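You operate a simulated robot arm through the tools that you are given. There is no shell and no other tool. Be economical: measure what you need, move in short steps, check, and stop when the job is done.

You are at the controls of a simulated two-armed robot. One attempt, no reset.

## Task
Put the yellow spool on the top of the white platform. Put the steel block that says "crease" from the work table on the blue cover there and the steel block marked "eyelet" on the press table shelf. Stack the brass block labelled "plain" from the work table on top of the brass block labelled "border". Do these in any order.

It is judged by the outcome, as a careful person would: the job done as asked, and still so three seconds after it is handed in. It fails if anything else is knocked over, pushed out of place, dropped, spilled or broken. A push-on lid holds only when it is set on centred and level and pressed home; a screw cap is set on level and turned clockwise until tight.

## Robot
Two 6-joint arms with two-finger grippers on one trunk, on a base that drives. Base frame: it is fixed to the floor where the robot stands at the start and does not move with it; the origin is under the middle of the robot, x ahead of it, y to its left, z up; the surface under the hand at the start is at about z = 800. Units: mm, degrees, N and s.
The left shoulder is at the start at [70, 148, 1382], the right one opposite. With the tool pointing down near the work surface each hand reaches from about 260 to 520 mm from the robot's upright axis, wherever it stands, measured 20 degrees to its own side. Places, roughly: blue cover (20x15x1 cm) [-6500, -1000, 900]; press table shelf [-8100, -1200, 200]; steel block [-6500, -250, 1000]; top of the white platform [600, -1200, 500]; yellow spool (5x5x3 cm) [500, 0, 800]. Payload 2.69 kg a hand.
The tool frame of a hand sits at the grasp point between the pads (the TCP): z along the fingers, y along the line on which they close. The tips reach 20 mm beyond it. Largest opening 100 mm; the body of the gripper starts 63 mm behind the TCP.
Orientation is told as [roll, pitch, yaw] about the base's x, y, z axes, in that order, counted from this pose: with the fingers straight down and closing along the base's y, the tool's x points along the base's -x, its y along +y and its z along -z.

## Interface
- The arms move only by the tool nudge_tool. It takes "left_deltas", "right_deltas" or both (then of equal length, played together; a hand with none holds still); each is a list of rows, each a list of 7 numbers: the turn, a rotation vector about the tool's x, y, z in degrees, then the shift along the tool's x, y, z in mm, then the gripper command, from -1 (fully open) to 1 (shut), values between in proportion. In form: [[ax, ay, az, tx, ty, tz, fingers], ...]. A call has 1 to 10 rows; each row is the pose to reach, as a shift and turn from the pose commanded when the call began, along the tool's axes at that moment. Each row takes 0.2 s and may step no farther than 50 mm and 8.6 degrees from the row before; otherwise, or with a gripper value out of range, the whole call is refused. A pose out of reach is approached as far as the arm can. The call stops where the force on the tool passes 40 N (or 10 N more than at its start, if that is more) or the arm is blocked; 0.2 s more then pass. The fingers move at their own pace (about 45 mm/s each) and stop on an object; they squeeze with about 32 N. The grip force told is the motor's: it shows also when the fingers shut on nothing. Time passes only in rows, and 0.2 s behind the last, so rows that repeat a pose let the fingers close. It gives the time, the measured TCP pose, the force on the tool (base axes), the opening and the grip force at its end, in the units of the frame above (readings bear some noise), with the torque about the TCP (base axes, N m) and any sound that the robot's microphone picked up.
- Cameras (640 x 400 px; columns grow to the right, rows downward): "scene" is now at [119.3, 26, 1583.8]; the picture's right is [0.34, -0.94, 0.00], its down [-0.76, -0.28, -0.58] and it looks along [0.55, 0.20, -0.81] (base axes); focal length 274 px, centre (320, 200). "left" rides on the left gripper at [70, 19, -99] in its tool frame; the picture's right is [-0.26, 0.97, 0.00], its down [-0.75, -0.20, -0.63] and it looks along [-0.61, -0.16, 0.78] (tool axes); focal length 230 px, centre (320, 200). "right" rides on the right gripper at [70, -19, -99] in its tool frame; the picture's right is [0.26, 0.97, 0.00], its down [-0.75, 0.20, -0.63] and it looks along [-0.61, 0.16, 0.78] (tool axes); focal length 230 px, centre (320, 200). There is no depth. A picture from a camera that has moved, and an enlarged one, comes with that camera's place and axes in the base frame and with its lens.
- capture(camera): a new picture of that camera. It takes no simulated time.
- raise_lower(by): slides the trunk up (or, below 0, down) by that many mm; the arms and the scene camera ride with it, the base frame stays. It gives what a move gives, with no picture.
- base_move(legs): drives the robot by 1 to 6 legs, each [ahead, turn to the left] in mm and degrees, along the robot's own axes; the way and the turn of a leg run together, so that a leg with both is an arc; at most 1500 mm and 180 degrees a leg. The arms and the cameras ride along, it lands a little off, and it stops where it bumps. It gives what a move gives.
- head_to(pan, tilt): turns the head with the scene camera to pan (to the left, within 86 degrees either way) and tilt (down, from -29 to 69), counted from straight ahead of the robot. It gives what a move gives.
- zoom(camera, box): a new picture of the part [left, top, right, bottom] of that camera's present view, enlarged. It takes no simulated time.
- job_done(): hands the job in; it is judged then, once.

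Go step by step. Nothing tells you exact positions but the pictures and the camera data: compare them with the known pose of the tool, close in by small moves and look again before you grip or let go. The budget is 165 turns and 138 pictures, counting those below and the enlarged ones. Unless the task says otherwise, let go and move clear before handing in, and close with one line.

The tools are called after "Call:" by a JSON object that holds its "fn" and its "kwargs". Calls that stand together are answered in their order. nudge_tool: Moves the arms, as the interface text tells. Its arguments: {"type":"object","properties":{"left_deltas":{"type":"array","items":{"type":"array","items":{"type":"number"}}},"right_deltas":{"type":"array","items":{"type":"array","items":{"type":"number"}}}},"required":[]} The other tools are called the same way: raise_lower (by) slides the trunk up or down; base_move (legs) drives the base; head_to (pan, tilt) turns the head that bears the scene camera; capture (camera) takes a picture; zoom (camera, box) takes an enlarged picture of a part of a camera's view; job_done () hands the job in.

At the start:

```text
clock: 0.0
left_tcp_pos: [465.9, 244.6, 1005.7]
left_tool_rot: [-0.1, 0.0, -0.3]
left_force: [0.9, 0.0, 0.8]
left_moment: [0.0, 0.01, -0.01]
left_grip_width: 100.1
left_gripper_force: 0.0
right_tcp_pos: [512.4, -117.5, 1013.6]
right_tool_rot: [-0.1, 0.0, -0.3]
right_force: [-0.4, 0.5, -0.2]
right_moment: [0.02, -0.04, -0.03]
right_grip_width: 100.2
right_gripper_force: 0.0
trunk travel left (down, up): [-940.0, 0.0]
robot x, y, heading: [-0.4, -3.0, -0.2]
head pan, tilt: [20.0, 54.3]
```

scene: 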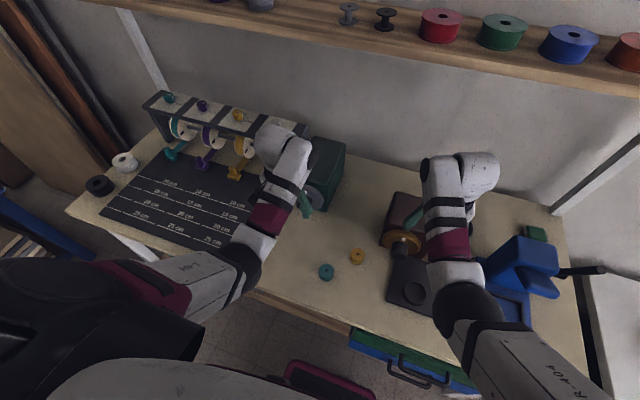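
right: 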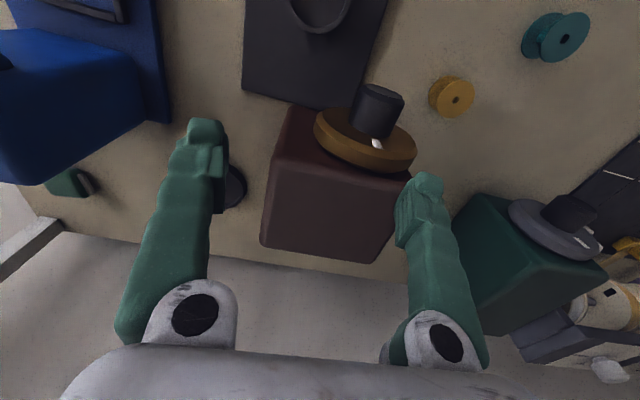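
left: 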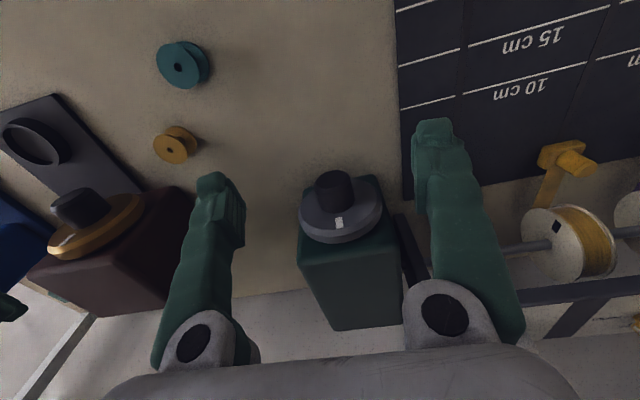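

The yellow spool stands upright at about [480, 42], with the teal one behind it to the left. I'll bring the right hand over it and look again.

Call:
{"fn": "nudge_tool", "kwargs": {"right_deltas": [[0, 0, 0, 8, 40, 0, -1], [0, 0, 0, 16, 80, 0, -1], [0, 0, 0, 24, 120, 10, -1], [0, 0, 0, 32, 158, 40, -1], [0, 0, 0, 32, 158, 80, -1], [0, 0, 0, 32, 158, 80, -1]]}}

Call:
{"fn": "capture", "kwargs": {"camera": "right"}}

```text
clock: 1.2
left_tcp_pos: [461.4, 248.8, 1008.0]
left_tool_rot: [-0.2, -0.2, -0.3]
left_force: [-1.0, 0.4, 0.8]
left_moment: [-0.05, -0.06, 0.03]
left_grip_width: 100.0
left_gripper_force: 0.1
right_tcp_pos: [528.7, -2.4, 962.9]
right_tool_rot: [-1.1, -4.6, -3.8]
right_force: [-2.0, -0.2, -1.2]
right_moment: [0.01, -0.15, -0.04]
right_grip_width: 100.0
right_gripper_force: 0.1
right hand out of reach, approached as far as the arm can: row 3, 4, 5, 6
trunk travel left (down, up): [-940.0, 0.0]
robot x, y, heading: [-1.5, -1.5, 0.4]
head pan, tilt: [20.0, 54.3]
stopped in row 6 (right hand): the force on the tool passed its limit at 173 N (the readings are from after the stop); the commanded pose is now the measured one
```

```text
134 pictures are left
camera right: at [449.9, -14.8, 1058.0], right [-0.19, 0.98, -0.04], down [0.71, 0.17, 0.68], along [0.68, 0.1, -0.73], focal length 230 px, centre (320, 200)
```

right: 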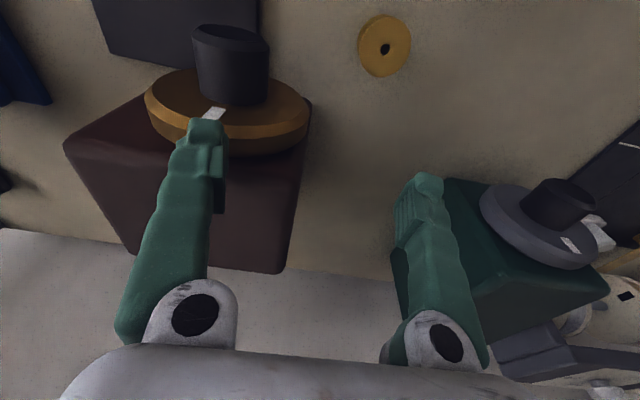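

The right hand couldn't reach that far left and met something, so the left hand suits this spool better. I'll back the right hand up and away, then look at the scene.

Call:
{"fn": "nudge_tool", "kwargs": {"right_deltas": [[0, 0, 0, 0, 0, -30, -1], [0, 0, 0, 0, -30, -50, -1], [-1, 4.6, -3.8, 0, -75, -55, -1], [-1, 4.6, -3.8, 10, -120, -55, -1]]}}

Call:
{"fn": "capture", "kwargs": {"camera": "scene"}}

Call:
{"fn": "capture", "kwargs": {"camera": "left"}}

```text
clock: 2.2
left_tcp_pos: [468.9, 242.1, 1006.8]
left_tool_rot: [0.1, 0.0, -0.4]
left_force: [0.4, -1.5, -0.9]
left_moment: [0.07, 0.0, 0.01]
left_grip_width: 99.8
left_gripper_force: 0.2
right_tcp_pos: [568.4, -114.0, 992.3]
right_tool_rot: [0.2, 0.3, 0.3]
right_force: [-0.3, -0.5, 0.2]
right_moment: [0.03, -0.01, 0.03]
right_grip_width: 99.9
right_gripper_force: 0.1
right hand out of reach, approached as far as the arm can: row 1, 2, 3, 4
trunk travel left (down, up): [-940.0, 0.0]
robot x, y, heading: [2.4, 2.5, -0.1]
head pan, tilt: [20.0, 54.3]
```

```text
133 pictures are left
camera scene: at [121.8, 22.0, 1583.7], right [0.34, -0.94, 0.0], down [-0.76, -0.28, -0.58], along [0.55, 0.2, -0.81], focal length 274 px, centre (320, 200)
```

scene: 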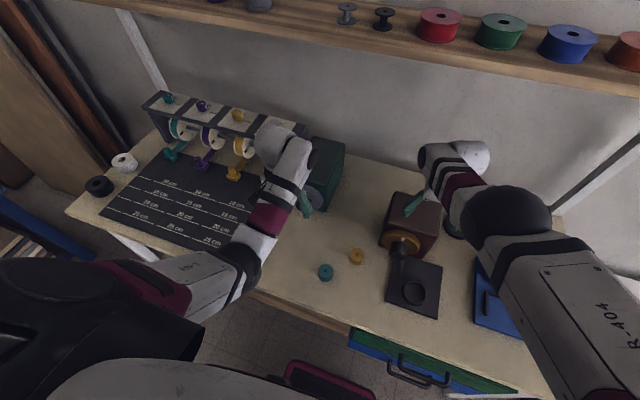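

```text
132 pictures are left
camera left: at [397.8, 261.2, 1105.3], right [0.26, 0.96, 0.0], down [0.75, -0.21, 0.63], along [0.61, -0.16, -0.78], focal length 230 px, centre (320, 200)
```

left: 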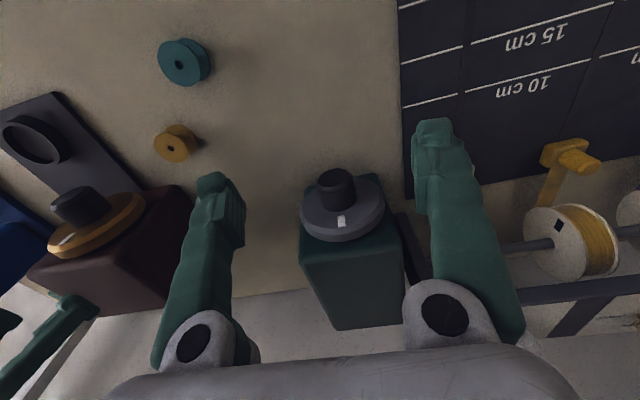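

Nothing has moved on the table. I'll bring the left hand toward the spool in smaller steps, keeping the height at first.

Call:
{"fn": "nudge_tool", "kwargs": {"left_deltas": [[0, 0, 0, 0, -45, 0, -0.5], [0, 0, 0, 0, -90, 0, -0.5], [0, 0, 0, 0, -130, 10, -0.5], [0, 0, 0, -4, -165, 20, -0.5], [0, 0, 0, -8, -199, 30, -0.5]]}}

Call:
{"fn": "capture", "kwargs": {"camera": "left"}}

```text
clock: 3.6
left_tcp_pos: [491.1, 121.8, 970.3]
left_tool_rot: [6.1, -1.6, 3.9]
left_force: [-0.6, 0.2, 1.3]
left_moment: [-0.02, -0.01, -0.03]
left_grip_width: 74.9
left_gripper_force: 0.0
right_tcp_pos: [567.2, -111.6, 992.9]
right_tool_rot: [0.1, 0.4, 0.2]
right_force: [0.0, -0.3, -0.1]
right_moment: [-0.02, 0.01, 0.02]
right_grip_width: 100.2
right_gripper_force: 0.0
trunk travel left (down, up): [-940.0, 0.0]
robot x, y, heading: [1.9, -1.9, 0.0]
head pan, tilt: [20.0, 54.3]
stopped in row 5 (left hand): the arm was blocked; the commanded pose is now the measured one
```

```text
131 pictures are left
camera left: at [417.1, 123.8, 1069.1], right [0.19, 0.98, 0.11], down [0.75, -0.21, 0.62], along [0.63, -0.03, -0.77], focal length 230 px, centre (320, 200)
```

left: 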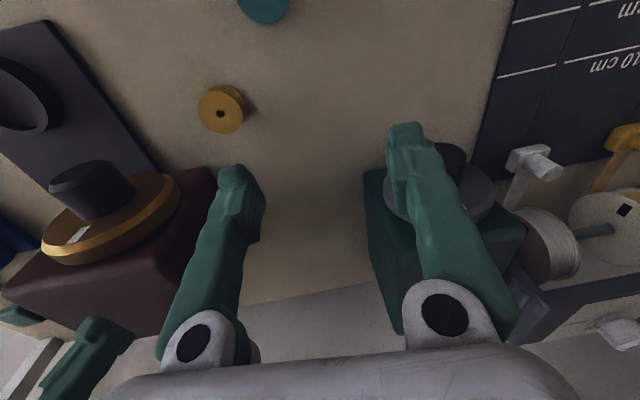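

The left arm gets blocked at its inner side as well. I'll pull both hands in and up, then turn the robot right so that the spool lies on the left hand's own side.

Call:
{"fn": "nudge_tool", "kwargs": {"left_deltas": [[2, 0.5, 1.5, 0, 30, -20, -0.5], [6, 1.6, 3.9, 20, 60, -40, -0.5], [6, 1.6, 3.9, 45, 90, -60, -0.5], [6, 1.6, 3.9, 65, 120, -80, -0.5]], "right_deltas": [[0, 0, 0, 40, 0, -15, -1], [0, 0, 0, 80, 0, -30, -1], [0, 0, 0, 120, 0, -50, -1], [0, 0, 0, 150, 0, -65, -1]]}}

Call:
{"fn": "capture", "kwargs": {"camera": "scene"}}

```text
clock: 4.0
left_tcp_pos: [484.6, 141.1, 988.2]
left_tool_rot: [4.3, -0.9, 3.0]
left_force: [0.6, 0.2, 0.0]
left_moment: [-0.02, -0.02, 0.02]
left_grip_width: 74.8
left_gripper_force: 0.0
right_tcp_pos: [504.2, -124.0, 968.2]
right_tool_rot: [-6.0, 11.7, 1.0]
right_force: [-0.3, 0.3, -0.8]
right_moment: [0.01, -0.02, 0.02]
right_grip_width: 100.2
right_gripper_force: 0.0
trunk travel left (down, up): [-940.0, 0.0]
robot x, y, heading: [3.6, 2.5, 0.2]
head pan, tilt: [20.0, 54.3]
stopped in row 1 (right hand): the force on the tool passed its limit at 343 N (the readings are from after the stop); the commanded pose is now the measured one
```

```text
130 pictures are left
camera scene: at [115.8, 28.4, 1583.9], right [0.35, -0.94, 0.0], down [-0.76, -0.28, -0.59], along [0.55, 0.2, -0.81], focal length 274 px, centre (320, 200)
```

scene: 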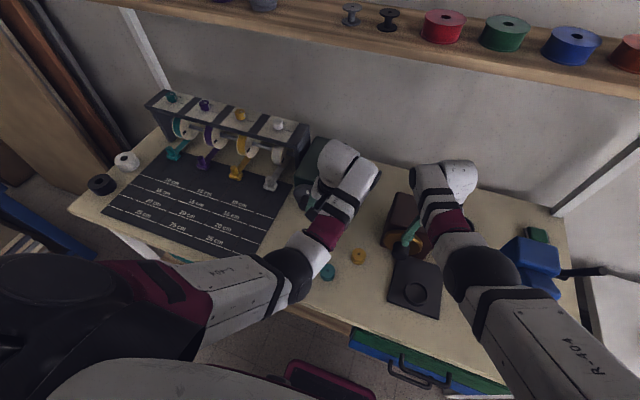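

The right hand bumped something or flipped its configuration again. I'll check its surroundings before moving.

Call:
{"fn": "capture", "kwargs": {"camera": "right"}}

Call:
{"fn": "zoom", "kwargs": {"camera": "scene", "box": [340, 130, 600, 330]}}

```text
129 pictures are left
camera right: at [455.5, -134.0, 1081.4], right [-0.29, 0.96, -0.05], down [0.85, 0.28, 0.44], along [0.43, 0.09, -0.9], focal length 230 px, centre (320, 200)
```

right: 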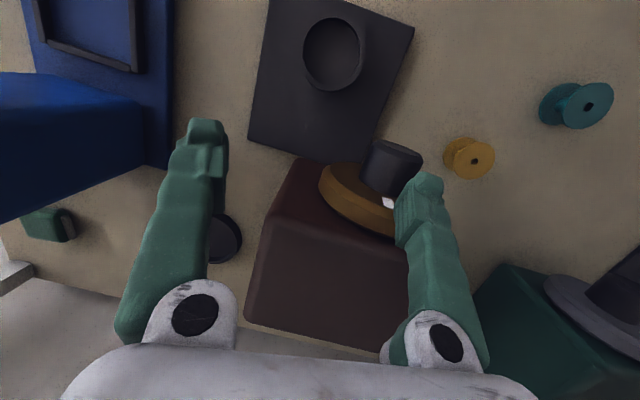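

```text
2.00 times, centred on (470, 230) of scene
camera zoom: at [115.8, 28.4, 1583.9], right [0.35, -0.94, 0.0], down [-0.76, -0.28, -0.59], along [0.55, 0.2, -0.81], focal length 549 px, centre (20, 140)
```

zoom: 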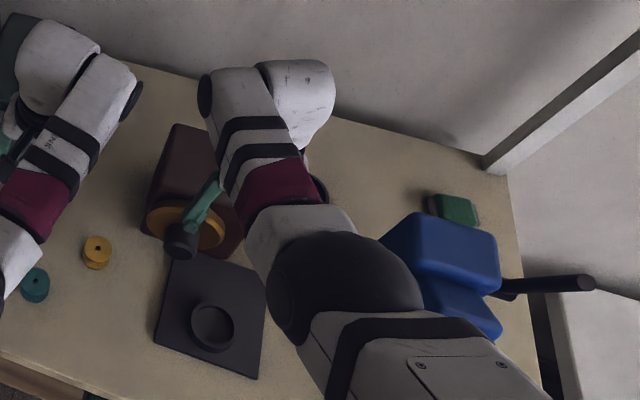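

The objects still stand where they were. I'll level the right hand and raise it gently, with the left moving back in parallel.

Call:
{"fn": "nudge_tool", "kwargs": {"left_deltas": [[1, 0, 1, 0, 20, 0, -0.5], [3, 0.5, 2, 0, 45, 0, -0.5], [4.3, 0.9, 3, 0, 75, 0, -0.5], [4.3, 0.9, 3, 0, 100, 0, -0.5]], "right_deltas": [[-1.5, -3, 0, 0, 0, -10, -1], [-3, -6, 0.5, 0, 0, -20, -1], [-4.5, -9, 1, 0, 0, -30, -1], [-6, -11.7, 1, 0, 0, -40, -1]]}}

```text
clock: 5.0
left_tcp_pos: [482.9, 241.2, 994.9]
left_tool_rot: [-0.1, 0.3, -0.1]
left_force: [-0.8, 0.2, 0.2]
left_moment: [-0.03, 0.0, -0.01]
left_grip_width: 75.0
left_gripper_force: 0.0
right_tcp_pos: [512.9, -121.6, 1004.7]
right_tool_rot: [0.2, 0.2, 0.6]
right_force: [0.2, -0.1, -0.3]
right_moment: [0.02, 0.0, 0.01]
right_grip_width: 100.1
right_gripper_force: 0.0
trunk travel left (down, up): [-940.0, 0.0]
robot x, y, heading: [-1.3, 3.2, 0.4]
head pan, tilt: [20.0, 54.3]
```

Both hands are level again. I'll draw the right hand in, then back off, turn 8° right and come forward so that the spool lies under the left hand.

Call:
{"fn": "nudge_tool", "kwargs": {"right_deltas": [[0, 0, 0, 25, -5, -10, -1], [0, 0, 0, 50, -10, -20, -1], [0, 0, 0, 75, -20, -30, -1], [0, 0, 0, 100, -30, -40, -1]]}}

```text
clock: 6.2
left_tcp_pos: [480.5, 237.6, 995.0]
left_tool_rot: [0.0, 0.2, 0.0]
left_force: [-0.3, 0.1, 0.5]
left_moment: [-0.02, -0.01, -0.01]
left_grip_width: 75.0
left_gripper_force: 0.0
right_tcp_pos: [436.5, -191.4, 1018.5]
right_tool_rot: [-6.1, -2.6, -1.2]
right_force: [0.0, -0.4, -0.1]
right_moment: [0.0, 0.0, -0.02]
right_grip_width: 100.0
right_gripper_force: 0.0
right hand out of reach, approached as far as the arm can: row 3, 4
trunk travel left (down, up): [-940.0, 0.0]
robot x, y, heading: [-2.0, -0.6, 0.3]
head pan, tilt: [20.0, 54.3]
stopped in row 4 (right hand): the arm was blocked; the commanded pose is now the measured one
```

Call:
{"fn": "base_move", "kwargs": {"legs": [[-300, 0], [0, -8], [300, 0]]}}

Call:
{"fn": "capture", "kwargs": {"camera": "scene"}}

Call:
{"fn": "capture", "kwargs": {"camera": "left"}}

```text
clock: 10.5
left_tcp_pos: [512.5, 124.4, 996.6]
left_tool_rot: [0.0, 0.1, -8.2]
left_force: [-1.3, 0.3, 0.2]
left_moment: [-0.03, -0.03, -0.03]
left_grip_width: 75.2
left_gripper_force: 0.0
right_tcp_pos: [403.0, -294.8, 1018.3]
right_tool_rot: [-6.0, -2.6, -9.6]
right_force: [-1.3, 0.5, 0.7]
right_moment: [0.01, -0.03, 0.01]
right_grip_width: 100.0
right_gripper_force: 0.0
trunk travel left (down, up): [-940.0, 0.0]
robot x, y, heading: [-0.1, -44.6, -7.9]
head pan, tilt: [20.0, 54.3]
```

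```text
127 pictures are left
camera scene: at [120.0, -33.6, 1584.1], right [0.21, -0.98, 0.0], down [-0.79, -0.17, -0.59], along [0.57, 0.12, -0.81], focal length 274 px, centre (320, 200)
```

scene: 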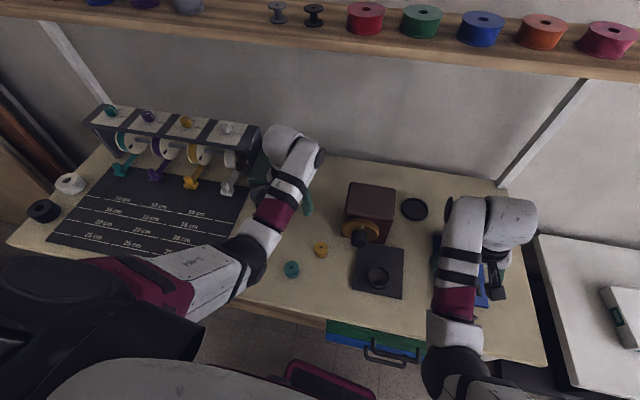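

```text
126 pictures are left
camera left: at [443.6, 153.4, 1094.4], right [0.4, 0.92, 0.0], down [0.71, -0.31, 0.63], along [0.58, -0.25, -0.78], focal length 230 px, centre (320, 200)
```

left: 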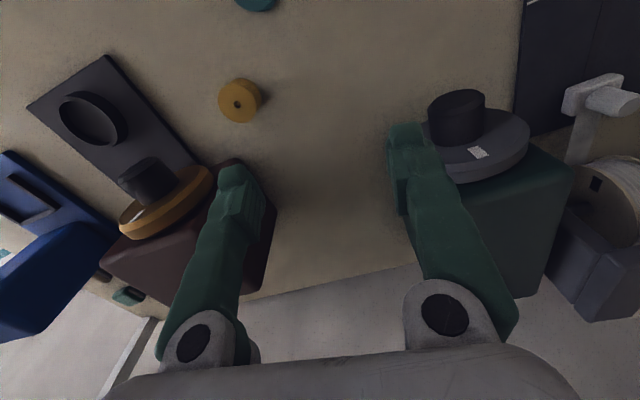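

The spool is at [480, 42]. I'll bring the left hand over it and down to about z = 900.

Call:
{"fn": "nudge_tool", "kwargs": {"left_deltas": [[0, 0, 0, 20, -20, 0, -0.4], [0, 0, 0, 20, -55, 10, -0.4], [0, 0, 0, 20, -86, 30, -0.4], [0, 0, 0, 20, -86, 65, -0.4], [0, 0, 0, 20, -86, 95, -0.4], [0, 0, 0, 20, -86, 95, -0.4]]}}

Call:
{"fn": "capture", "kwargs": {"camera": "left"}}

```text
clock: 11.9
left_tcp_pos: [481.2, 40.6, 899.2]
left_tool_rot: [0.0, 0.2, -8.3]
left_force: [-0.7, 0.5, 0.3]
left_moment: [-0.03, 0.02, -0.05]
left_grip_width: 69.9
left_gripper_force: 0.0
right_tcp_pos: [406.4, -295.8, 1017.5]
right_tool_rot: [-6.2, -2.6, -9.6]
right_force: [0.1, -0.1, -0.9]
right_moment: [0.01, 0.02, -0.01]
right_grip_width: 100.0
right_gripper_force: 0.0
trunk travel left (down, up): [-940.0, 0.0]
robot x, y, heading: [1.6, -45.3, -8.0]
head pan, tilt: [20.0, 54.3]
```

```text
125 pictures are left
camera left: at [413.6, 70.4, 997.9], right [0.4, 0.92, 0.0], down [0.72, -0.31, 0.63], along [0.57, -0.25, -0.78], focal length 230 px, centre (320, 200)
```

left: 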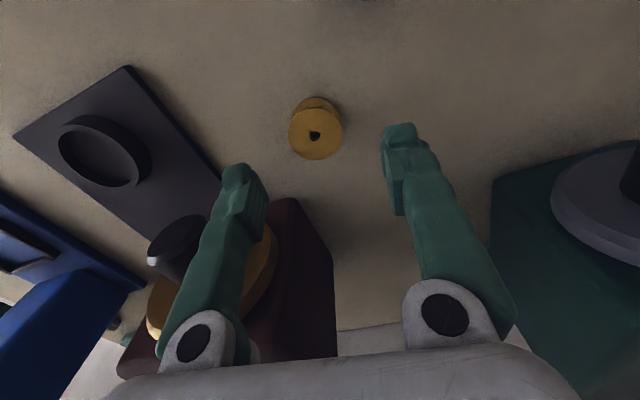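

Call:
{"fn": "nudge_tool", "kwargs": {"left_deltas": [[0, 0, 0, 2, -2, 30, -0.4], [0, 0, 0, 2, -2, 55, -0.4], [0, 0, 0, 2, -2, 70, -0.4], [0, 0, 0, 2, -2, 76, -0.4]]}}

Call:
{"fn": "capture", "kwargs": {"camera": "left"}}

```text
clock: 12.9
left_tcp_pos: [477.7, 39.9, 824.4]
left_tool_rot: [0.0, 0.2, -8.2]
left_force: [-0.2, -0.1, 1.1]
left_moment: [0.01, 0.01, -0.01]
left_grip_width: 70.1
left_gripper_force: 0.1
right_tcp_pos: [406.0, -293.9, 1018.4]
right_tool_rot: [-6.1, -2.6, -9.6]
right_force: [0.8, 0.8, 0.3]
right_moment: [0.0, -0.02, 0.01]
right_grip_width: 99.8
right_gripper_force: 0.1
trunk travel left (down, up): [-940.0, 0.0]
robot x, y, heading: [0.7, -43.8, -8.3]
head pan, tilt: [20.0, 54.3]
```

```text
124 pictures are left
camera left: at [410.8, 69.8, 922.5], right [0.4, 0.92, 0.0], down [0.72, -0.31, 0.63], along [0.58, -0.25, -0.78], focal length 230 px, centre (320, 200)
```

left: 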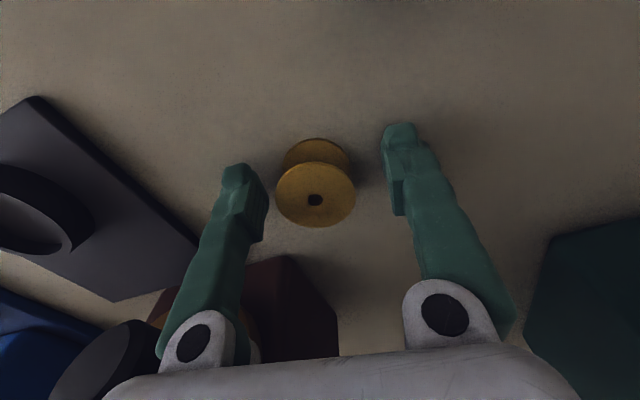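

The spool sits centred between the pads. I'll close on it.

Call:
{"fn": "nudge_tool", "kwargs": {"left_deltas": [[0, 0, 0, 0, -1, 0, 0.3], [0, 0, 0, 0, -1, 0, 1], [0, 0, 0, 0, -1, 0, 1], [0, 0, 0, 0, -1, -10, 1], [0, 0, 0, 0, -1, -50, 1], [0, 0, 0, 0, -1, -90, 1]]}}

Call:
{"fn": "capture", "kwargs": {"camera": "left"}}

```text
clock: 14.3
left_tcp_pos: [479.1, 40.5, 914.1]
left_tool_rot: [-0.1, 0.2, -8.4]
left_force: [-0.2, -0.2, -0.1]
left_moment: [0.04, -0.02, 0.01]
left_grip_width: 39.0
left_gripper_force: 32.2
right_tcp_pos: [406.3, -294.8, 1018.4]
right_tool_rot: [-6.1, -2.5, -9.6]
right_force: [-0.5, 0.4, 0.7]
right_moment: [0.01, 0.01, -0.02]
right_grip_width: 99.8
right_gripper_force: 0.0
trunk travel left (down, up): [-940.0, 0.0]
robot x, y, heading: [1.8, -47.1, -8.1]
head pan, tilt: [20.0, 54.3]
```

```text
123 pictures are left
camera left: at [412.0, 70.0, 1013.3], right [0.4, 0.92, 0.0], down [0.72, -0.31, 0.63], along [0.57, -0.25, -0.78], focal length 230 px, centre (320, 200)
```

left: 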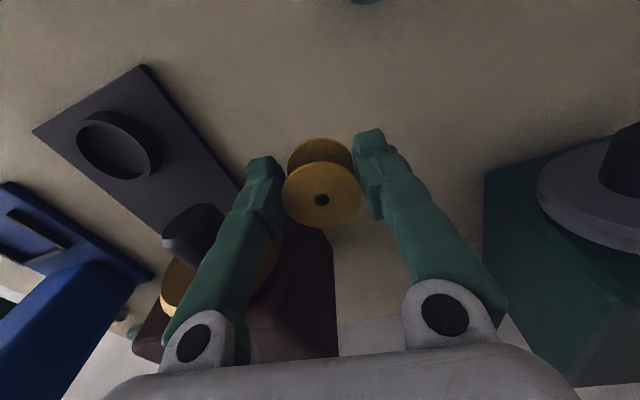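

The spool is held. I'll lift it a bit more, back off, and turn toward the white platform on the right.

Call:
{"fn": "nudge_tool", "kwargs": {"left_deltas": [[0, 0, 0, 0, 0, -40, 1], [0, 0, 0, -10, 20, -70, 1]]}}

Call:
{"fn": "base_move", "kwargs": {"legs": [[-500, 0]]}}

Call:
{"fn": "head_to", "kwargs": {"pan": -50, "tilt": 35}}

Call:
{"fn": "capture", "kwargs": {"camera": "scene"}}

```text
clock: 14.9
left_tcp_pos: [489.4, 58.4, 986.0]
left_tool_rot: [0.0, 0.3, -8.3]
left_force: [0.2, 0.1, -0.5]
left_moment: [-0.04, -0.01, -0.02]
left_grip_width: 39.4
left_gripper_force: 32.3
right_tcp_pos: [406.9, -294.9, 1018.9]
right_tool_rot: [-6.2, -2.5, -9.7]
right_force: [0.0, 1.1, 0.0]
right_moment: [-0.01, 0.02, 0.02]
right_grip_width: 99.9
right_gripper_force: 0.1
trunk travel left (down, up): [-940.0, 0.0]
robot x, y, heading: [3.3, -44.0, -8.1]
head pan, tilt: [20.0, 54.3]
```

```text
clock: 17.8
left_tcp_pos: [1.7, 128.3, 982.8]
left_tool_rot: [0.0, 0.2, -8.0]
left_force: [0.7, -0.2, -0.5]
left_moment: [0.04, -0.01, -0.02]
left_grip_width: 39.0
left_gripper_force: 31.6
right_tcp_pos: [-79.3, -225.2, 1016.8]
right_tool_rot: [-6.1, -2.4, -9.4]
right_force: [-0.4, -0.6, -0.5]
right_moment: [0.0, -0.01, 0.01]
right_grip_width: 99.8
right_gripper_force: 0.1
trunk travel left (down, up): [-940.0, 0.0]
robot x, y, heading: [-486.5, 25.2, -7.9]
head pan, tilt: [20.0, 54.3]
```

```text
clock: 19.2
left_tcp_pos: [-1.6, 128.7, 984.7]
left_tool_rot: [0.0, 0.3, -7.9]
left_force: [0.5, -1.2, 0.1]
left_moment: [0.01, 0.0, -0.02]
left_grip_width: 39.2
left_gripper_force: 32.5
right_tcp_pos: [-81.6, -225.9, 1018.1]
right_tool_rot: [-6.2, -2.5, -9.3]
right_force: [-1.2, 0.2, 0.0]
right_moment: [0.02, -0.03, -0.02]
right_grip_width: 99.9
right_gripper_force: 0.0
trunk travel left (down, up): [-940.0, 0.0]
robot x, y, heading: [-487.7, 26.7, -7.8]
head pan, tilt: [-50.0, 35.0]
```

```text
122 pictures are left
camera scene: at [-389.6, -54.9, 1611.1], right [-0.85, -0.53, 0.0], down [-0.31, 0.49, -0.82], along [0.44, -0.69, -0.57], focal length 274 px, centre (320, 200)
```

scene: 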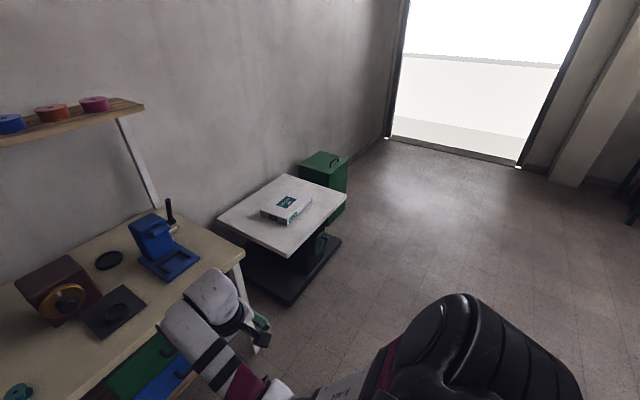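

The platform spans roughly x 335–920, y −1560 to −840 at z ≈ 500, with a small box in its middle. I'll drive around to face it and aim for a free spot near [440, −1000].

Call:
{"fn": "base_move", "kwargs": {"legs": [[0, -82], [1190, 0], [0, 90], [300, 0]]}}

Call:
{"fn": "raise_lower", "kwargs": {"by": -280}}

Call:
{"fn": "head_to", "kwargs": {"pan": 0, "tilt": 50}}

Call:
{"fn": "capture", "kwargs": {"camera": "scene"}}

```text
clock: 34.3
left_tcp_pos: [276.8, -1011.4, 985.2]
left_tool_rot: [0.0, 0.1, -1.0]
left_force: [0.9, 0.4, -0.5]
left_moment: [-0.02, 0.02, 0.02]
left_grip_width: 39.4
left_gripper_force: 31.6
right_tcp_pos: [239.1, -1373.9, 1018.8]
right_tool_rot: [-6.1, -2.7, -2.2]
right_force: [-1.0, -0.1, 0.2]
right_moment: [0.0, 0.0, 0.02]
right_grip_width: 100.1
right_gripper_force: 0.1
trunk travel left (down, up): [-940.0, 0.0]
robot x, y, heading: [-190.3, -1175.7, -0.9]
head pan, tilt: [-50.0, 35.0]
```

```text
clock: 37.1
left_tcp_pos: [278.4, -1012.7, 705.0]
left_tool_rot: [-0.1, 0.3, -1.0]
left_force: [-0.1, 1.2, 0.3]
left_moment: [0.0, -0.03, -0.01]
left_grip_width: 39.5
left_gripper_force: 32.0
right_tcp_pos: [240.2, -1373.1, 738.2]
right_tool_rot: [-6.2, -2.6, -2.3]
right_force: [-0.6, 0.0, 0.3]
right_moment: [0.02, -0.01, 0.0]
right_grip_width: 100.2
right_gripper_force: 0.0
trunk travel left (down, up): [-660.0, 280.0]
robot x, y, heading: [-195.7, -1175.5, -0.7]
head pan, tilt: [-50.0, 35.0]
```

```text
clock: 38.3
left_tcp_pos: [278.9, -1013.9, 705.1]
left_tool_rot: [0.0, 0.3, -1.0]
left_force: [-0.3, -0.2, 0.0]
left_moment: [-0.02, 0.0, 0.0]
left_grip_width: 39.3
left_gripper_force: 31.8
right_tcp_pos: [240.9, -1373.4, 737.1]
right_tool_rot: [-6.2, -2.5, -2.4]
right_force: [0.1, 0.4, 0.6]
right_moment: [0.0, -0.03, 0.0]
right_grip_width: 99.8
right_gripper_force: 0.0
trunk travel left (down, up): [-660.0, 280.0]
robot x, y, heading: [-195.2, -1173.0, -0.7]
head pan, tilt: [0.0, 50.0]
```

```text
121 pictures are left
camera scene: at [-64.3, -1175.7, 1309.4], right [-0.01, -1.0, 0.0], down [-0.77, 0.01, -0.64], along [0.64, -0.01, -0.77], focal length 274 px, centre (320, 200)
```

scene: 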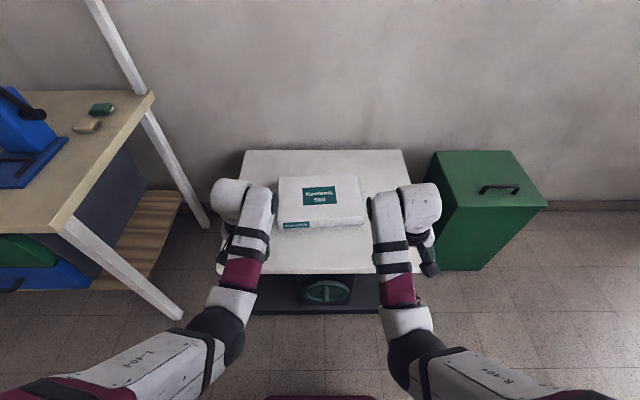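

The platform is clear on its left front side. I'll drive forward 165 mm and check with the left camera.

Call:
{"fn": "base_move", "kwargs": {"legs": [[165, 0]]}}

Call:
{"fn": "nudge_tool", "kwargs": {"left_deltas": [[0, 0, 0, 0, 25, 20, 1], [0, 0, 0, 0, 48, 50, 1], [0, 0, 0, 0, 48, 90, 1]]}}

Call:
{"fn": "capture", "kwargs": {"camera": "left"}}

Call:
{"fn": "capture", "kwargs": {"camera": "scene"}}

```text
clock: 39.7
left_tcp_pos: [441.5, -1015.5, 704.3]
left_tool_rot: [0.0, 0.3, -0.9]
left_force: [0.3, 0.3, 0.1]
left_moment: [-0.01, 0.03, -0.01]
left_grip_width: 39.3
left_gripper_force: 31.7
right_tcp_pos: [403.7, -1375.4, 738.2]
right_tool_rot: [-6.2, -2.6, -2.3]
right_force: [0.8, -0.7, -0.1]
right_moment: [0.0, 0.0, 0.02]
right_grip_width: 99.9
right_gripper_force: 0.0
trunk travel left (down, up): [-660.0, 280.0]
robot x, y, heading: [-30.3, -1177.4, -0.7]
head pan, tilt: [0.0, 50.0]
```

```text
clock: 40.5
left_tcp_pos: [443.2, -970.3, 614.6]
left_tool_rot: [0.0, 0.3, -1.0]
left_force: [-0.5, -0.2, 0.0]
left_moment: [-0.01, -0.02, 0.01]
left_grip_width: 39.2
left_gripper_force: 31.9
right_tcp_pos: [405.6, -1376.2, 737.6]
right_tool_rot: [-6.2, -2.5, -2.3]
right_force: [0.4, -0.3, 0.4]
right_moment: [-0.01, 0.01, 0.01]
right_grip_width: 100.0
right_gripper_force: 0.1
trunk travel left (down, up): [-660.0, 280.0]
robot x, y, heading: [-30.9, -1176.3, -0.6]
head pan, tilt: [0.0, 50.0]
```

```text
120 pictures are left
camera left: at [372.3, -949.5, 714.0], right [0.27, 0.96, 0.0], down [0.75, -0.21, 0.63], along [0.6, -0.17, -0.78], focal length 230 px, centre (320, 200)
```

left: 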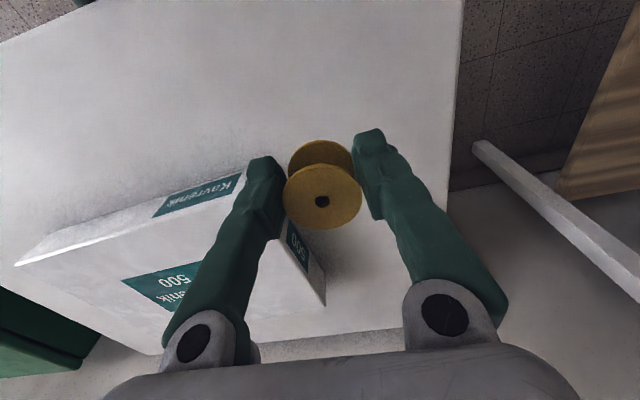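

```text
119 pictures are left
camera scene: at [99.1, -1178.0, 1309.3], right [-0.01, -1.0, 0.0], down [-0.77, 0.01, -0.64], along [0.64, -0.01, -0.77], focal length 274 px, centre (320, 200)
```

scene: 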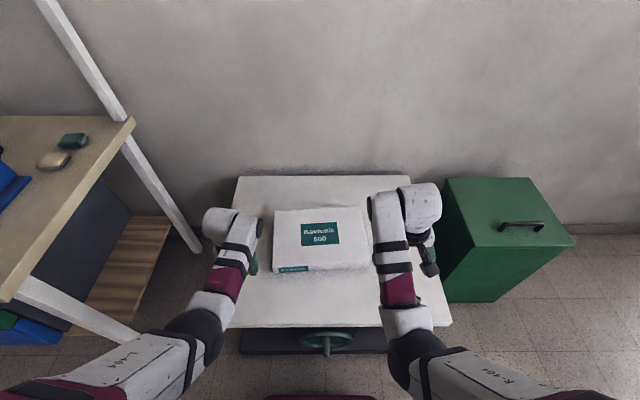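

The spool hangs over a free part of the platform. I'll shift slightly away from the ream of paper and go down toward the surface.

Call:
{"fn": "nudge_tool", "kwargs": {"left_deltas": [[0, 0, 0, 3, 15, 30, 1], [0, 0, 0, 3, 15, 60, 1], [0, 0, 0, 3, 15, 78, 1]]}}

Call:
{"fn": "capture", "kwargs": {"camera": "left"}}

```text
clock: 41.3
left_tcp_pos: [439.4, -953.1, 536.2]
left_tool_rot: [0.0, 0.2, -1.0]
left_force: [-0.9, -0.1, -1.4]
left_moment: [0.0, -0.02, -0.03]
left_grip_width: 39.2
left_gripper_force: 32.4
right_tcp_pos: [404.0, -1375.6, 738.7]
right_tool_rot: [-6.2, -2.5, -2.3]
right_force: [1.0, 0.5, 0.2]
right_moment: [-0.03, 0.01, -0.01]
right_grip_width: 100.1
right_gripper_force: 0.2
trunk travel left (down, up): [-660.0, 280.0]
robot x, y, heading: [-29.8, -1177.8, -0.7]
head pan, tilt: [0.0, 50.0]
```

```text
118 pictures are left
camera left: at [368.8, -932.5, 635.3], right [0.27, 0.96, 0.0], down [0.75, -0.21, 0.63], along [0.6, -0.17, -0.78], focal length 230 px, centre (320, 200)
```

left: 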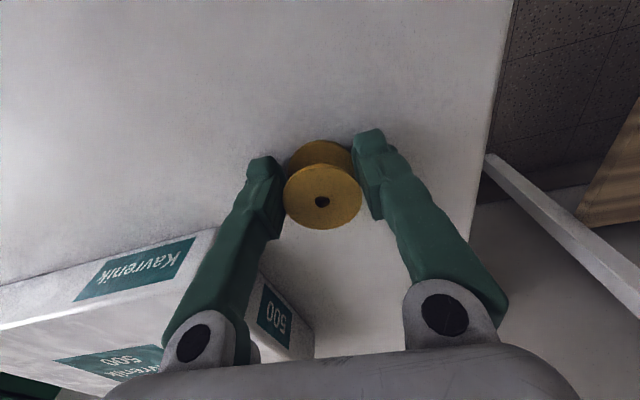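

Call:
{"fn": "nudge_tool", "kwargs": {"left_deltas": [[0, 0, 0, 0, 0, 4, 1], [0, 0, 0, 0, 0, 8, 1], [0, 0, 0, 0, 0, 10, 1]]}}

```text
clock: 42.1
left_tcp_pos: [435.4, -949.9, 533.7]
left_tool_rot: [0.0, 0.2, -1.0]
left_force: [0.9, -0.5, 3.1]
left_moment: [-0.02, -0.05, 0.0]
left_grip_width: 39.0
left_gripper_force: 32.5
left hand out of reach, approached as far as the arm can: row 1, 2, 3
right_tcp_pos: [403.9, -1376.2, 737.4]
right_tool_rot: [-6.2, -2.6, -2.4]
right_force: [0.0, -0.4, 0.8]
right_moment: [-0.02, 0.01, 0.0]
right_grip_width: 99.9
right_gripper_force: 0.0
trunk travel left (down, up): [-660.0, 280.0]
robot x, y, heading: [-29.7, -1181.3, -0.8]
head pan, tilt: [0.0, 50.0]
```

The arm is at its lower limit here, so I'll lower the trunk instead, after undoing the excess command.

Call:
{"fn": "nudge_tool", "kwargs": {"left_deltas": [[0, 0, 0, 0, 0, -8, 1]]}}

Call:
{"fn": "raise_lower", "kwargs": {"by": -10}}

```text
clock: 42.5
left_tcp_pos: [434.3, -948.3, 541.6]
left_tool_rot: [0.0, 0.3, -0.9]
left_force: [0.6, 0.2, -0.6]
left_moment: [0.0, -0.01, 0.02]
left_grip_width: 39.0
left_gripper_force: 32.1
right_tcp_pos: [404.0, -1375.2, 738.9]
right_tool_rot: [-6.2, -2.7, -2.3]
right_force: [-0.6, -0.4, 0.4]
right_moment: [0.0, -0.03, 0.01]
right_grip_width: 99.8
right_gripper_force: 0.1
trunk travel left (down, up): [-660.0, 280.0]
robot x, y, heading: [-30.8, -1181.4, -0.7]
head pan, tilt: [0.0, 50.0]
```

```text
clock: 43.1
left_tcp_pos: [434.2, -949.4, 534.3]
left_tool_rot: [0.2, 0.0, -1.0]
left_force: [-3.4, 0.9, 16.3]
left_moment: [-0.01, 0.04, -0.02]
left_grip_width: 39.1
left_gripper_force: 32.4
right_tcp_pos: [403.3, -1375.7, 729.3]
right_tool_rot: [-6.2, -2.7, -2.2]
right_force: [-0.2, 0.7, 1.2]
right_moment: [-0.03, 0.04, 0.02]
right_grip_width: 100.1
right_gripper_force: 0.0
trunk travel left (down, up): [-650.0, 290.0]
robot x, y, heading: [-29.1, -1178.4, -0.8]
head pan, tilt: [0.0, 50.0]
```

The spool rests on the platform (16 N upward). I'll let go and rise.

Call:
{"fn": "nudge_tool", "kwargs": {"left_deltas": [[0, 0, 0, 0, 0, 0, 0.1], [0, 0, 0, 0, 0, 0, -0.3], [0, 0, 0, 0, 0, 0, -0.3], [0, 0, 0, 0, 0, -25, -0.3], [0, 0, 0, 0, 0, -70, -0.3], [0, 0, 0, 0, 0, -110, -0.3]]}}

Call:
{"fn": "capture", "kwargs": {"camera": "left"}}

```text
clock: 44.5
left_tcp_pos: [435.7, -951.2, 643.1]
left_tool_rot: [-0.1, 0.3, -1.0]
left_force: [-1.0, 0.3, 0.2]
left_moment: [0.02, 0.0, 0.01]
left_grip_width: 65.2
left_gripper_force: 0.0
right_tcp_pos: [404.0, -1375.4, 727.6]
right_tool_rot: [-6.2, -2.6, -2.3]
right_force: [-0.1, 0.2, 0.7]
right_moment: [-0.01, 0.0, -0.02]
right_grip_width: 100.0
right_gripper_force: 0.1
trunk travel left (down, up): [-650.0, 290.0]
robot x, y, heading: [-26.3, -1174.8, -0.6]
head pan, tilt: [0.0, 50.0]
```

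```text
117 pictures are left
camera left: at [365.9, -929.6, 741.9], right [0.27, 0.96, 0.0], down [0.75, -0.21, 0.63], along [0.6, -0.17, -0.78], focal length 230 px, centre (320, 200)
```

left: 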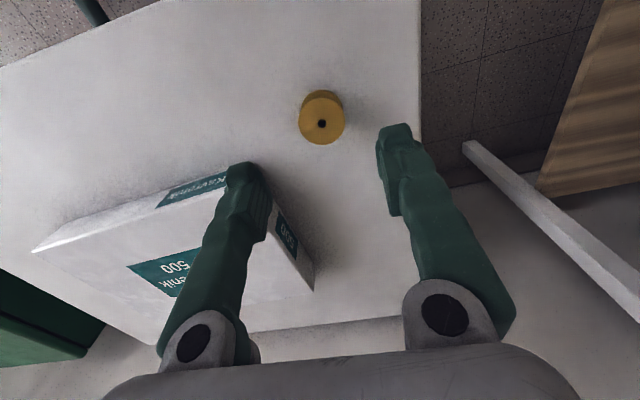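

The spool stands on the platform. I'll raise the hands and trunk, back off, turn around and look down the room.

Call:
{"fn": "base_move", "kwargs": {"legs": [[-600, 0], [0, 180]]}}

Call:
{"fn": "raise_lower", "kwargs": {"by": 290}}

Call:
{"fn": "head_to", "kwargs": {"pan": 0, "tilt": 12}}

Call:
{"fn": "capture", "kwargs": {"camera": "scene"}}

```text
clock: 55.3
left_tcp_pos: [-1074.7, -1422.4, 642.7]
left_tool_rot: [0.0, 0.3, -177.7]
left_force: [-0.5, 0.2, -0.4]
left_moment: [-0.01, -0.01, 0.02]
left_grip_width: 65.2
left_gripper_force: 0.1
right_tcp_pos: [-1066.7, -995.5, 727.7]
right_tool_rot: [-6.2, -2.6, -179.0]
right_force: [0.2, 0.6, 0.5]
right_moment: [-0.01, -0.01, -0.02]
right_grip_width: 99.9
right_gripper_force: 0.1
trunk travel left (down, up): [-650.0, 290.0]
robot x, y, heading: [-622.3, -1168.5, -177.5]
head pan, tilt: [0.0, 50.0]
```

```text
clock: 58.2
left_tcp_pos: [-1074.0, -1424.0, 933.2]
left_tool_rot: [0.0, 0.3, -177.7]
left_force: [-0.2, -0.1, -0.3]
left_moment: [-0.04, -0.01, 0.02]
left_grip_width: 64.8
left_gripper_force: 0.1
right_tcp_pos: [-1066.4, -995.9, 1017.5]
right_tool_rot: [-6.2, -2.5, -178.9]
right_force: [-0.2, -0.3, -0.7]
right_moment: [-0.02, -0.01, 0.02]
right_grip_width: 100.1
right_gripper_force: 0.1
trunk travel left (down, up): [-940.0, 0.0]
robot x, y, heading: [-620.6, -1167.3, -177.3]
head pan, tilt: [0.0, 50.0]
```

```text
clock: 59.3
left_tcp_pos: [-1075.0, -1422.9, 932.6]
left_tool_rot: [0.0, 0.4, -177.7]
left_force: [0.4, 0.4, 0.2]
left_moment: [0.01, -0.01, -0.02]
left_grip_width: 65.2
left_gripper_force: 0.0
right_tcp_pos: [-1064.8, -996.3, 1017.5]
right_tool_rot: [-6.3, -2.5, -179.0]
right_force: [0.8, 0.0, -0.9]
right_moment: [-0.02, 0.01, -0.03]
right_grip_width: 99.8
right_gripper_force: 0.1
trunk travel left (down, up): [-940.0, 0.0]
robot x, y, heading: [-617.7, -1169.6, -177.6]
head pan, tilt: [0.0, 12.0]
```

```text
116 pictures are left
camera scene: at [-765.0, -1175.4, 1647.9], right [-0.04, 1.0, 0.0], down [0.21, 0.01, -0.98], along [-0.98, -0.04, -0.21], focal length 274 px, centre (320, 200)
```

scene: 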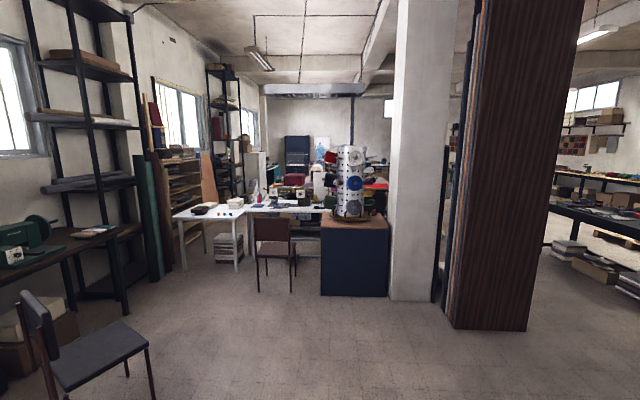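

Ahead stand a cabinet with a pegboard drum, a pillar and stacked boards; the way may be open on the right. I'll look to the right and left before driving.

Call:
{"fn": "head_to", "kwargs": {"pan": -55, "tilt": 15}}

Call:
{"fn": "capture", "kwargs": {"camera": "scene"}}

Call:
{"fn": "zoom", "kwargs": {"camera": "scene", "box": [0, 100, 320, 300]}}

```text
clock: 60.5
left_tcp_pos: [-1074.0, -1423.6, 932.6]
left_tool_rot: [0.0, 0.3, -177.7]
left_force: [0.5, -0.1, 0.2]
left_moment: [-0.03, -0.03, 0.0]
left_grip_width: 64.8
left_gripper_force: 0.0
right_tcp_pos: [-1065.1, -997.6, 1018.8]
right_tool_rot: [-6.1, -2.5, -179.0]
right_force: [0.6, 0.0, 0.9]
right_moment: [0.02, 0.01, 0.01]
right_grip_width: 100.1
right_gripper_force: 0.0
trunk travel left (down, up): [-940.0, 0.0]
robot x, y, heading: [-623.8, -1170.4, -177.6]
head pan, tilt: [-55.0, 15.0]
```

```text
115 pictures are left
camera scene: at [-728.9, -1097.3, 1643.1], right [0.79, 0.61, 0.0], down [0.16, -0.21, -0.97], along [-0.59, 0.77, -0.26], focal length 274 px, centre (320, 200)
```

scene: 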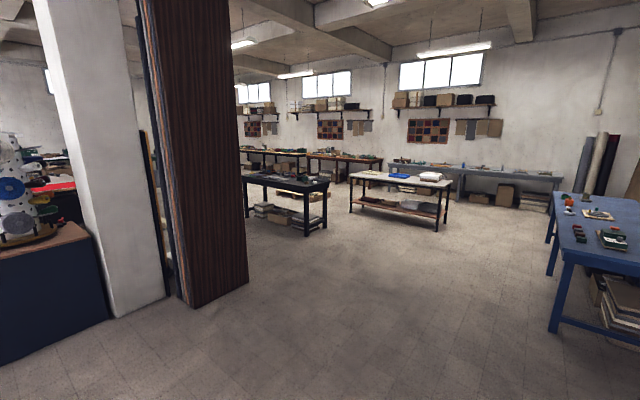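

```text
2.00 times, centred on (160, 200) of scene
camera zoom: at [-728.9, -1097.3, 1643.1], right [0.79, 0.61, 0.0], down [0.16, -0.21, -0.97], along [-0.59, 0.77, -0.26], focal length 549 px, centre (640, 200)
```

zoom: 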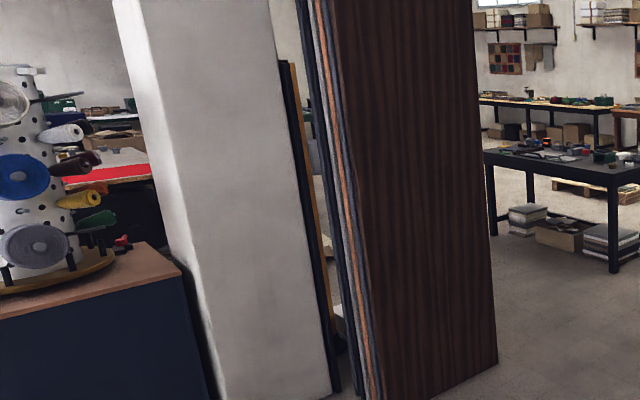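

There's open floor to the right. I'll drive around the boards, which end at about [-3000, 560], through the gap before the black table at y ≈ 1950.

Call:
{"fn": "base_move", "kwargs": {"legs": [[0, -54.6], [1500, 0], [1500, 0], [0, 52]]}}

Call:
{"fn": "head_to", "kwargs": {"pan": 10, "tilt": 15}}

Call:
{"fn": "capture", "kwargs": {"camera": "scene"}}

```text
clock: 80.0
left_tcp_pos: [-2935.6, 1043.7, 933.4]
left_tool_rot: [0.0, 0.3, 177.0]
left_force: [-1.0, -0.4, -0.2]
left_moment: [0.03, -0.01, 0.03]
left_grip_width: 64.9
left_gripper_force: 0.0
right_tcp_pos: [-2886.6, 1467.9, 1017.1]
right_tool_rot: [-6.2, -2.4, 175.6]
right_force: [0.1, 0.2, 0.2]
right_moment: [-0.02, -0.02, -0.01]
right_grip_width: 100.2
right_gripper_force: 0.0
trunk travel left (down, up): [-940.0, 0.0]
robot x, y, heading: [-2463.5, 1253.8, 177.2]
head pan, tilt: [-55.0, 15.0]
```

```text
clock: 81.3
left_tcp_pos: [-2935.6, 1043.5, 933.1]
left_tool_rot: [0.0, 0.3, 177.0]
left_force: [0.7, -0.6, 0.4]
left_moment: [0.01, 0.0, 0.0]
left_grip_width: 64.9
left_gripper_force: 0.0
right_tcp_pos: [-2886.3, 1468.1, 1018.3]
right_tool_rot: [-6.3, -2.3, 175.7]
right_force: [-0.5, 0.2, -0.2]
right_moment: [-0.02, -0.03, 0.04]
right_grip_width: 100.2
right_gripper_force: 0.1
trunk travel left (down, up): [-940.0, 0.0]
robot x, y, heading: [-2459.4, 1253.3, 177.2]
head pan, tilt: [10.0, 15.0]
```

```text
113 pictures are left
camera scene: at [-2604.1, 1245.3, 1643.1], right [-0.13, 0.99, 0.0], down [0.26, 0.03, -0.97], along [-0.96, -0.12, -0.26], focal length 274 px, centre (320, 200)
```

scene: 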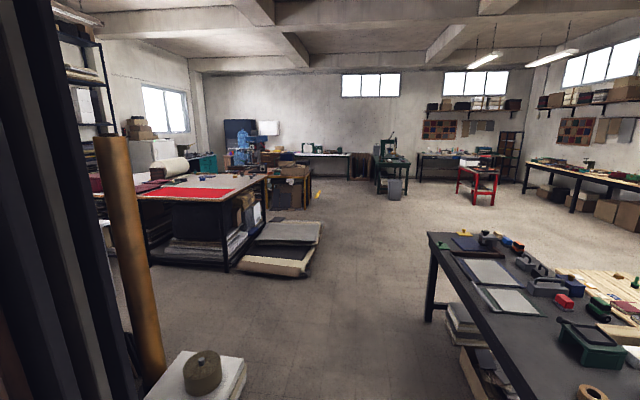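

The table with the red mat is likely the work table, with a low pile on its near right side. I'll zoom in on that area.

Call:
{"fn": "zoom", "kwargs": {"camera": "scene", "box": [100, 100, 340, 250]}}

```text
2.67 times, centred on (220, 175) of scene
camera zoom: at [-2604.1, 1245.3, 1643.1], right [-0.13, 0.99, 0.0], down [0.26, 0.03, -0.97], along [-0.96, -0.12, -0.26], focal length 732 px, centre (587, 267)
```

zoom: 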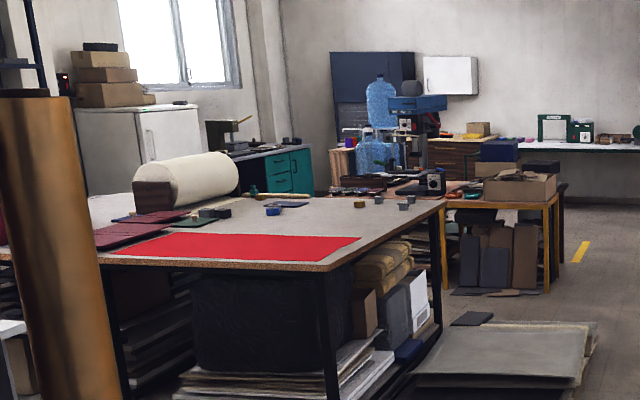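

Small blocks stand near the far right corner of that table, and the press seems to be behind it. I'll drive along y ≈ 1280 past the table, then look into the aisle.

Call:
{"fn": "base_move", "kwargs": {"legs": [[0, 2.5], [1500, 0], [1500, 0], [1500, 0], [0, 60]]}}

Call:
{"fn": "head_to", "kwargs": {"pan": 15, "tilt": 22}}

Call:
{"fn": "capture", "kwargs": {"camera": "scene"}}

```text
clock: 105.9
left_tcp_pos: [-7014.9, 767.4, 932.5]
left_tool_rot: [0.0, 0.3, -121.2]
left_force: [0.2, -0.6, 0.0]
left_moment: [-0.01, -0.02, 0.02]
left_grip_width: 64.9
left_gripper_force: 0.0
right_tcp_pos: [-7367.2, 1011.3, 1016.0]
right_tool_rot: [-6.2, -2.2, -122.6]
right_force: [-0.3, 0.6, -0.3]
right_moment: [0.0, 0.0, 0.01]
right_grip_width: 100.0
right_gripper_force: 0.1
trunk travel left (down, up): [-940.0, 0.0]
robot x, y, heading: [-6975.1, 1284.6, -121.2]
head pan, tilt: [10.0, 15.0]
```

```text
clock: 106.6
left_tcp_pos: [-7016.2, 766.4, 932.7]
left_tool_rot: [-0.2, 0.3, -121.4]
left_force: [-0.8, 0.3, 0.1]
left_moment: [0.01, 0.04, -0.02]
left_grip_width: 65.0
left_gripper_force: 0.0
right_tcp_pos: [-7366.4, 1010.6, 1017.4]
right_tool_rot: [-6.3, -2.2, -122.5]
right_force: [-0.4, 0.4, 0.3]
right_moment: [0.02, -0.01, 0.0]
right_grip_width: 100.2
right_gripper_force: 0.1
trunk travel left (down, up): [-940.0, 0.0]
robot x, y, heading: [-6977.4, 1283.3, -120.9]
head pan, tilt: [15.0, 22.0]
```

```text
111 pictures are left
camera scene: at [-7027.4, 1152.1, 1631.7], right [-0.96, 0.28, 0.0], down [0.1, 0.36, -0.93], along [-0.26, -0.89, -0.37], focal length 274 px, centre (320, 200)
```

scene: 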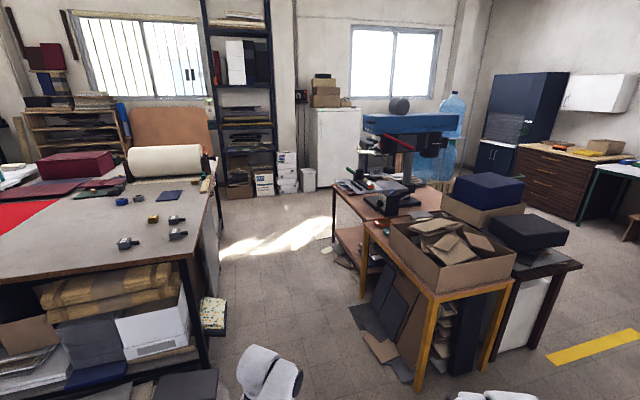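

Now I see the blocks on the work table (left), the dark blue cover behind them, and the press table with its low shelf on the right. I'll zoom in.

Call:
{"fn": "zoom", "kwargs": {"camera": "scene", "box": [100, 175, 220, 250]}}

Call:
{"fn": "zoom", "kwargs": {"camera": "scene", "box": [310, 160, 450, 280]}}

```text
5.33 times, centred on (160, 212) of scene
camera zoom: at [-7027.4, 1152.1, 1631.7], right [-0.96, 0.28, 0.0], down [0.1, 0.36, -0.93], along [-0.26, -0.89, -0.37], focal length 1464 px, centre (1173, 133)
```

zoom: 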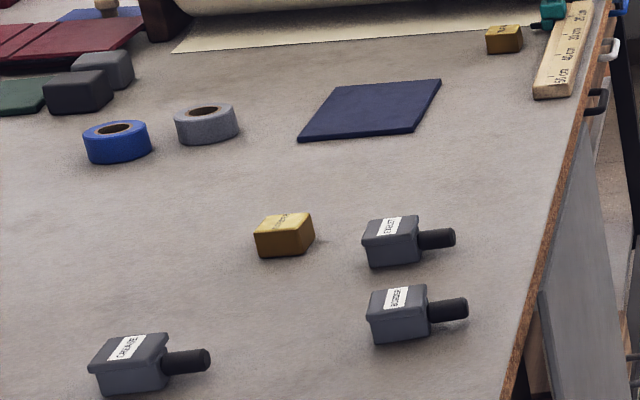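

```text
3.33 times, centred on (380, 220) of scene
camera zoom: at [-7027.4, 1152.1, 1631.7], right [-0.96, 0.28, 0.0], down [0.1, 0.36, -0.93], along [-0.26, -0.89, -0.37], focal length 915 px, centre (120, 133)
```

zoom: 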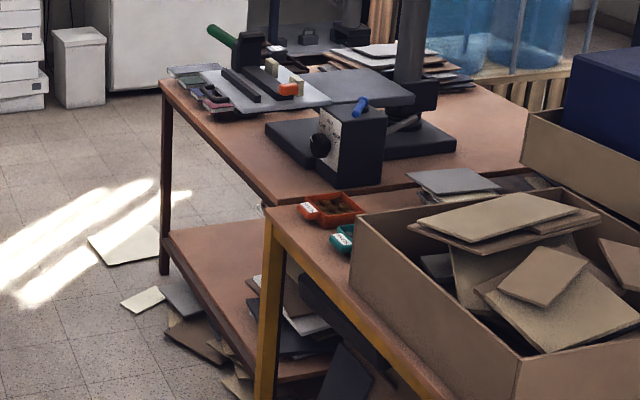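

Call:
{"fn": "zoom", "kwargs": {"camera": "scene", "box": [145, 210, 193, 240]}}

Call:
{"fn": "zoom", "kwargs": {"camera": "scene", "box": [110, 230, 142, 250]}}

```text
13.33 times, centred on (169, 225) of scene
camera zoom: at [-7027.4, 1152.1, 1631.7], right [-0.96, 0.28, 0.0], down [0.1, 0.36, -0.93], along [-0.26, -0.89, -0.37], focal length 3660 px, centre (2333, -133)
```

zoom: 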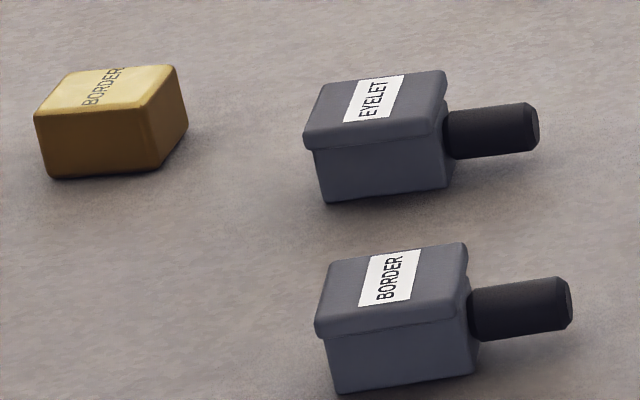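

```text
16.00 times, centred on (126, 240) of scene
camera zoom: at [-7027.4, 1152.1, 1631.7], right [-0.96, 0.28, 0.0], down [0.1, 0.36, -0.93], along [-0.26, -0.89, -0.37], focal length 4392 px, centre (3424, -440)
```

zoom: 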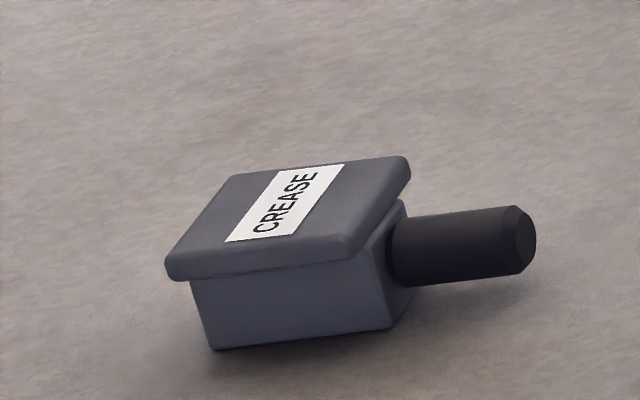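

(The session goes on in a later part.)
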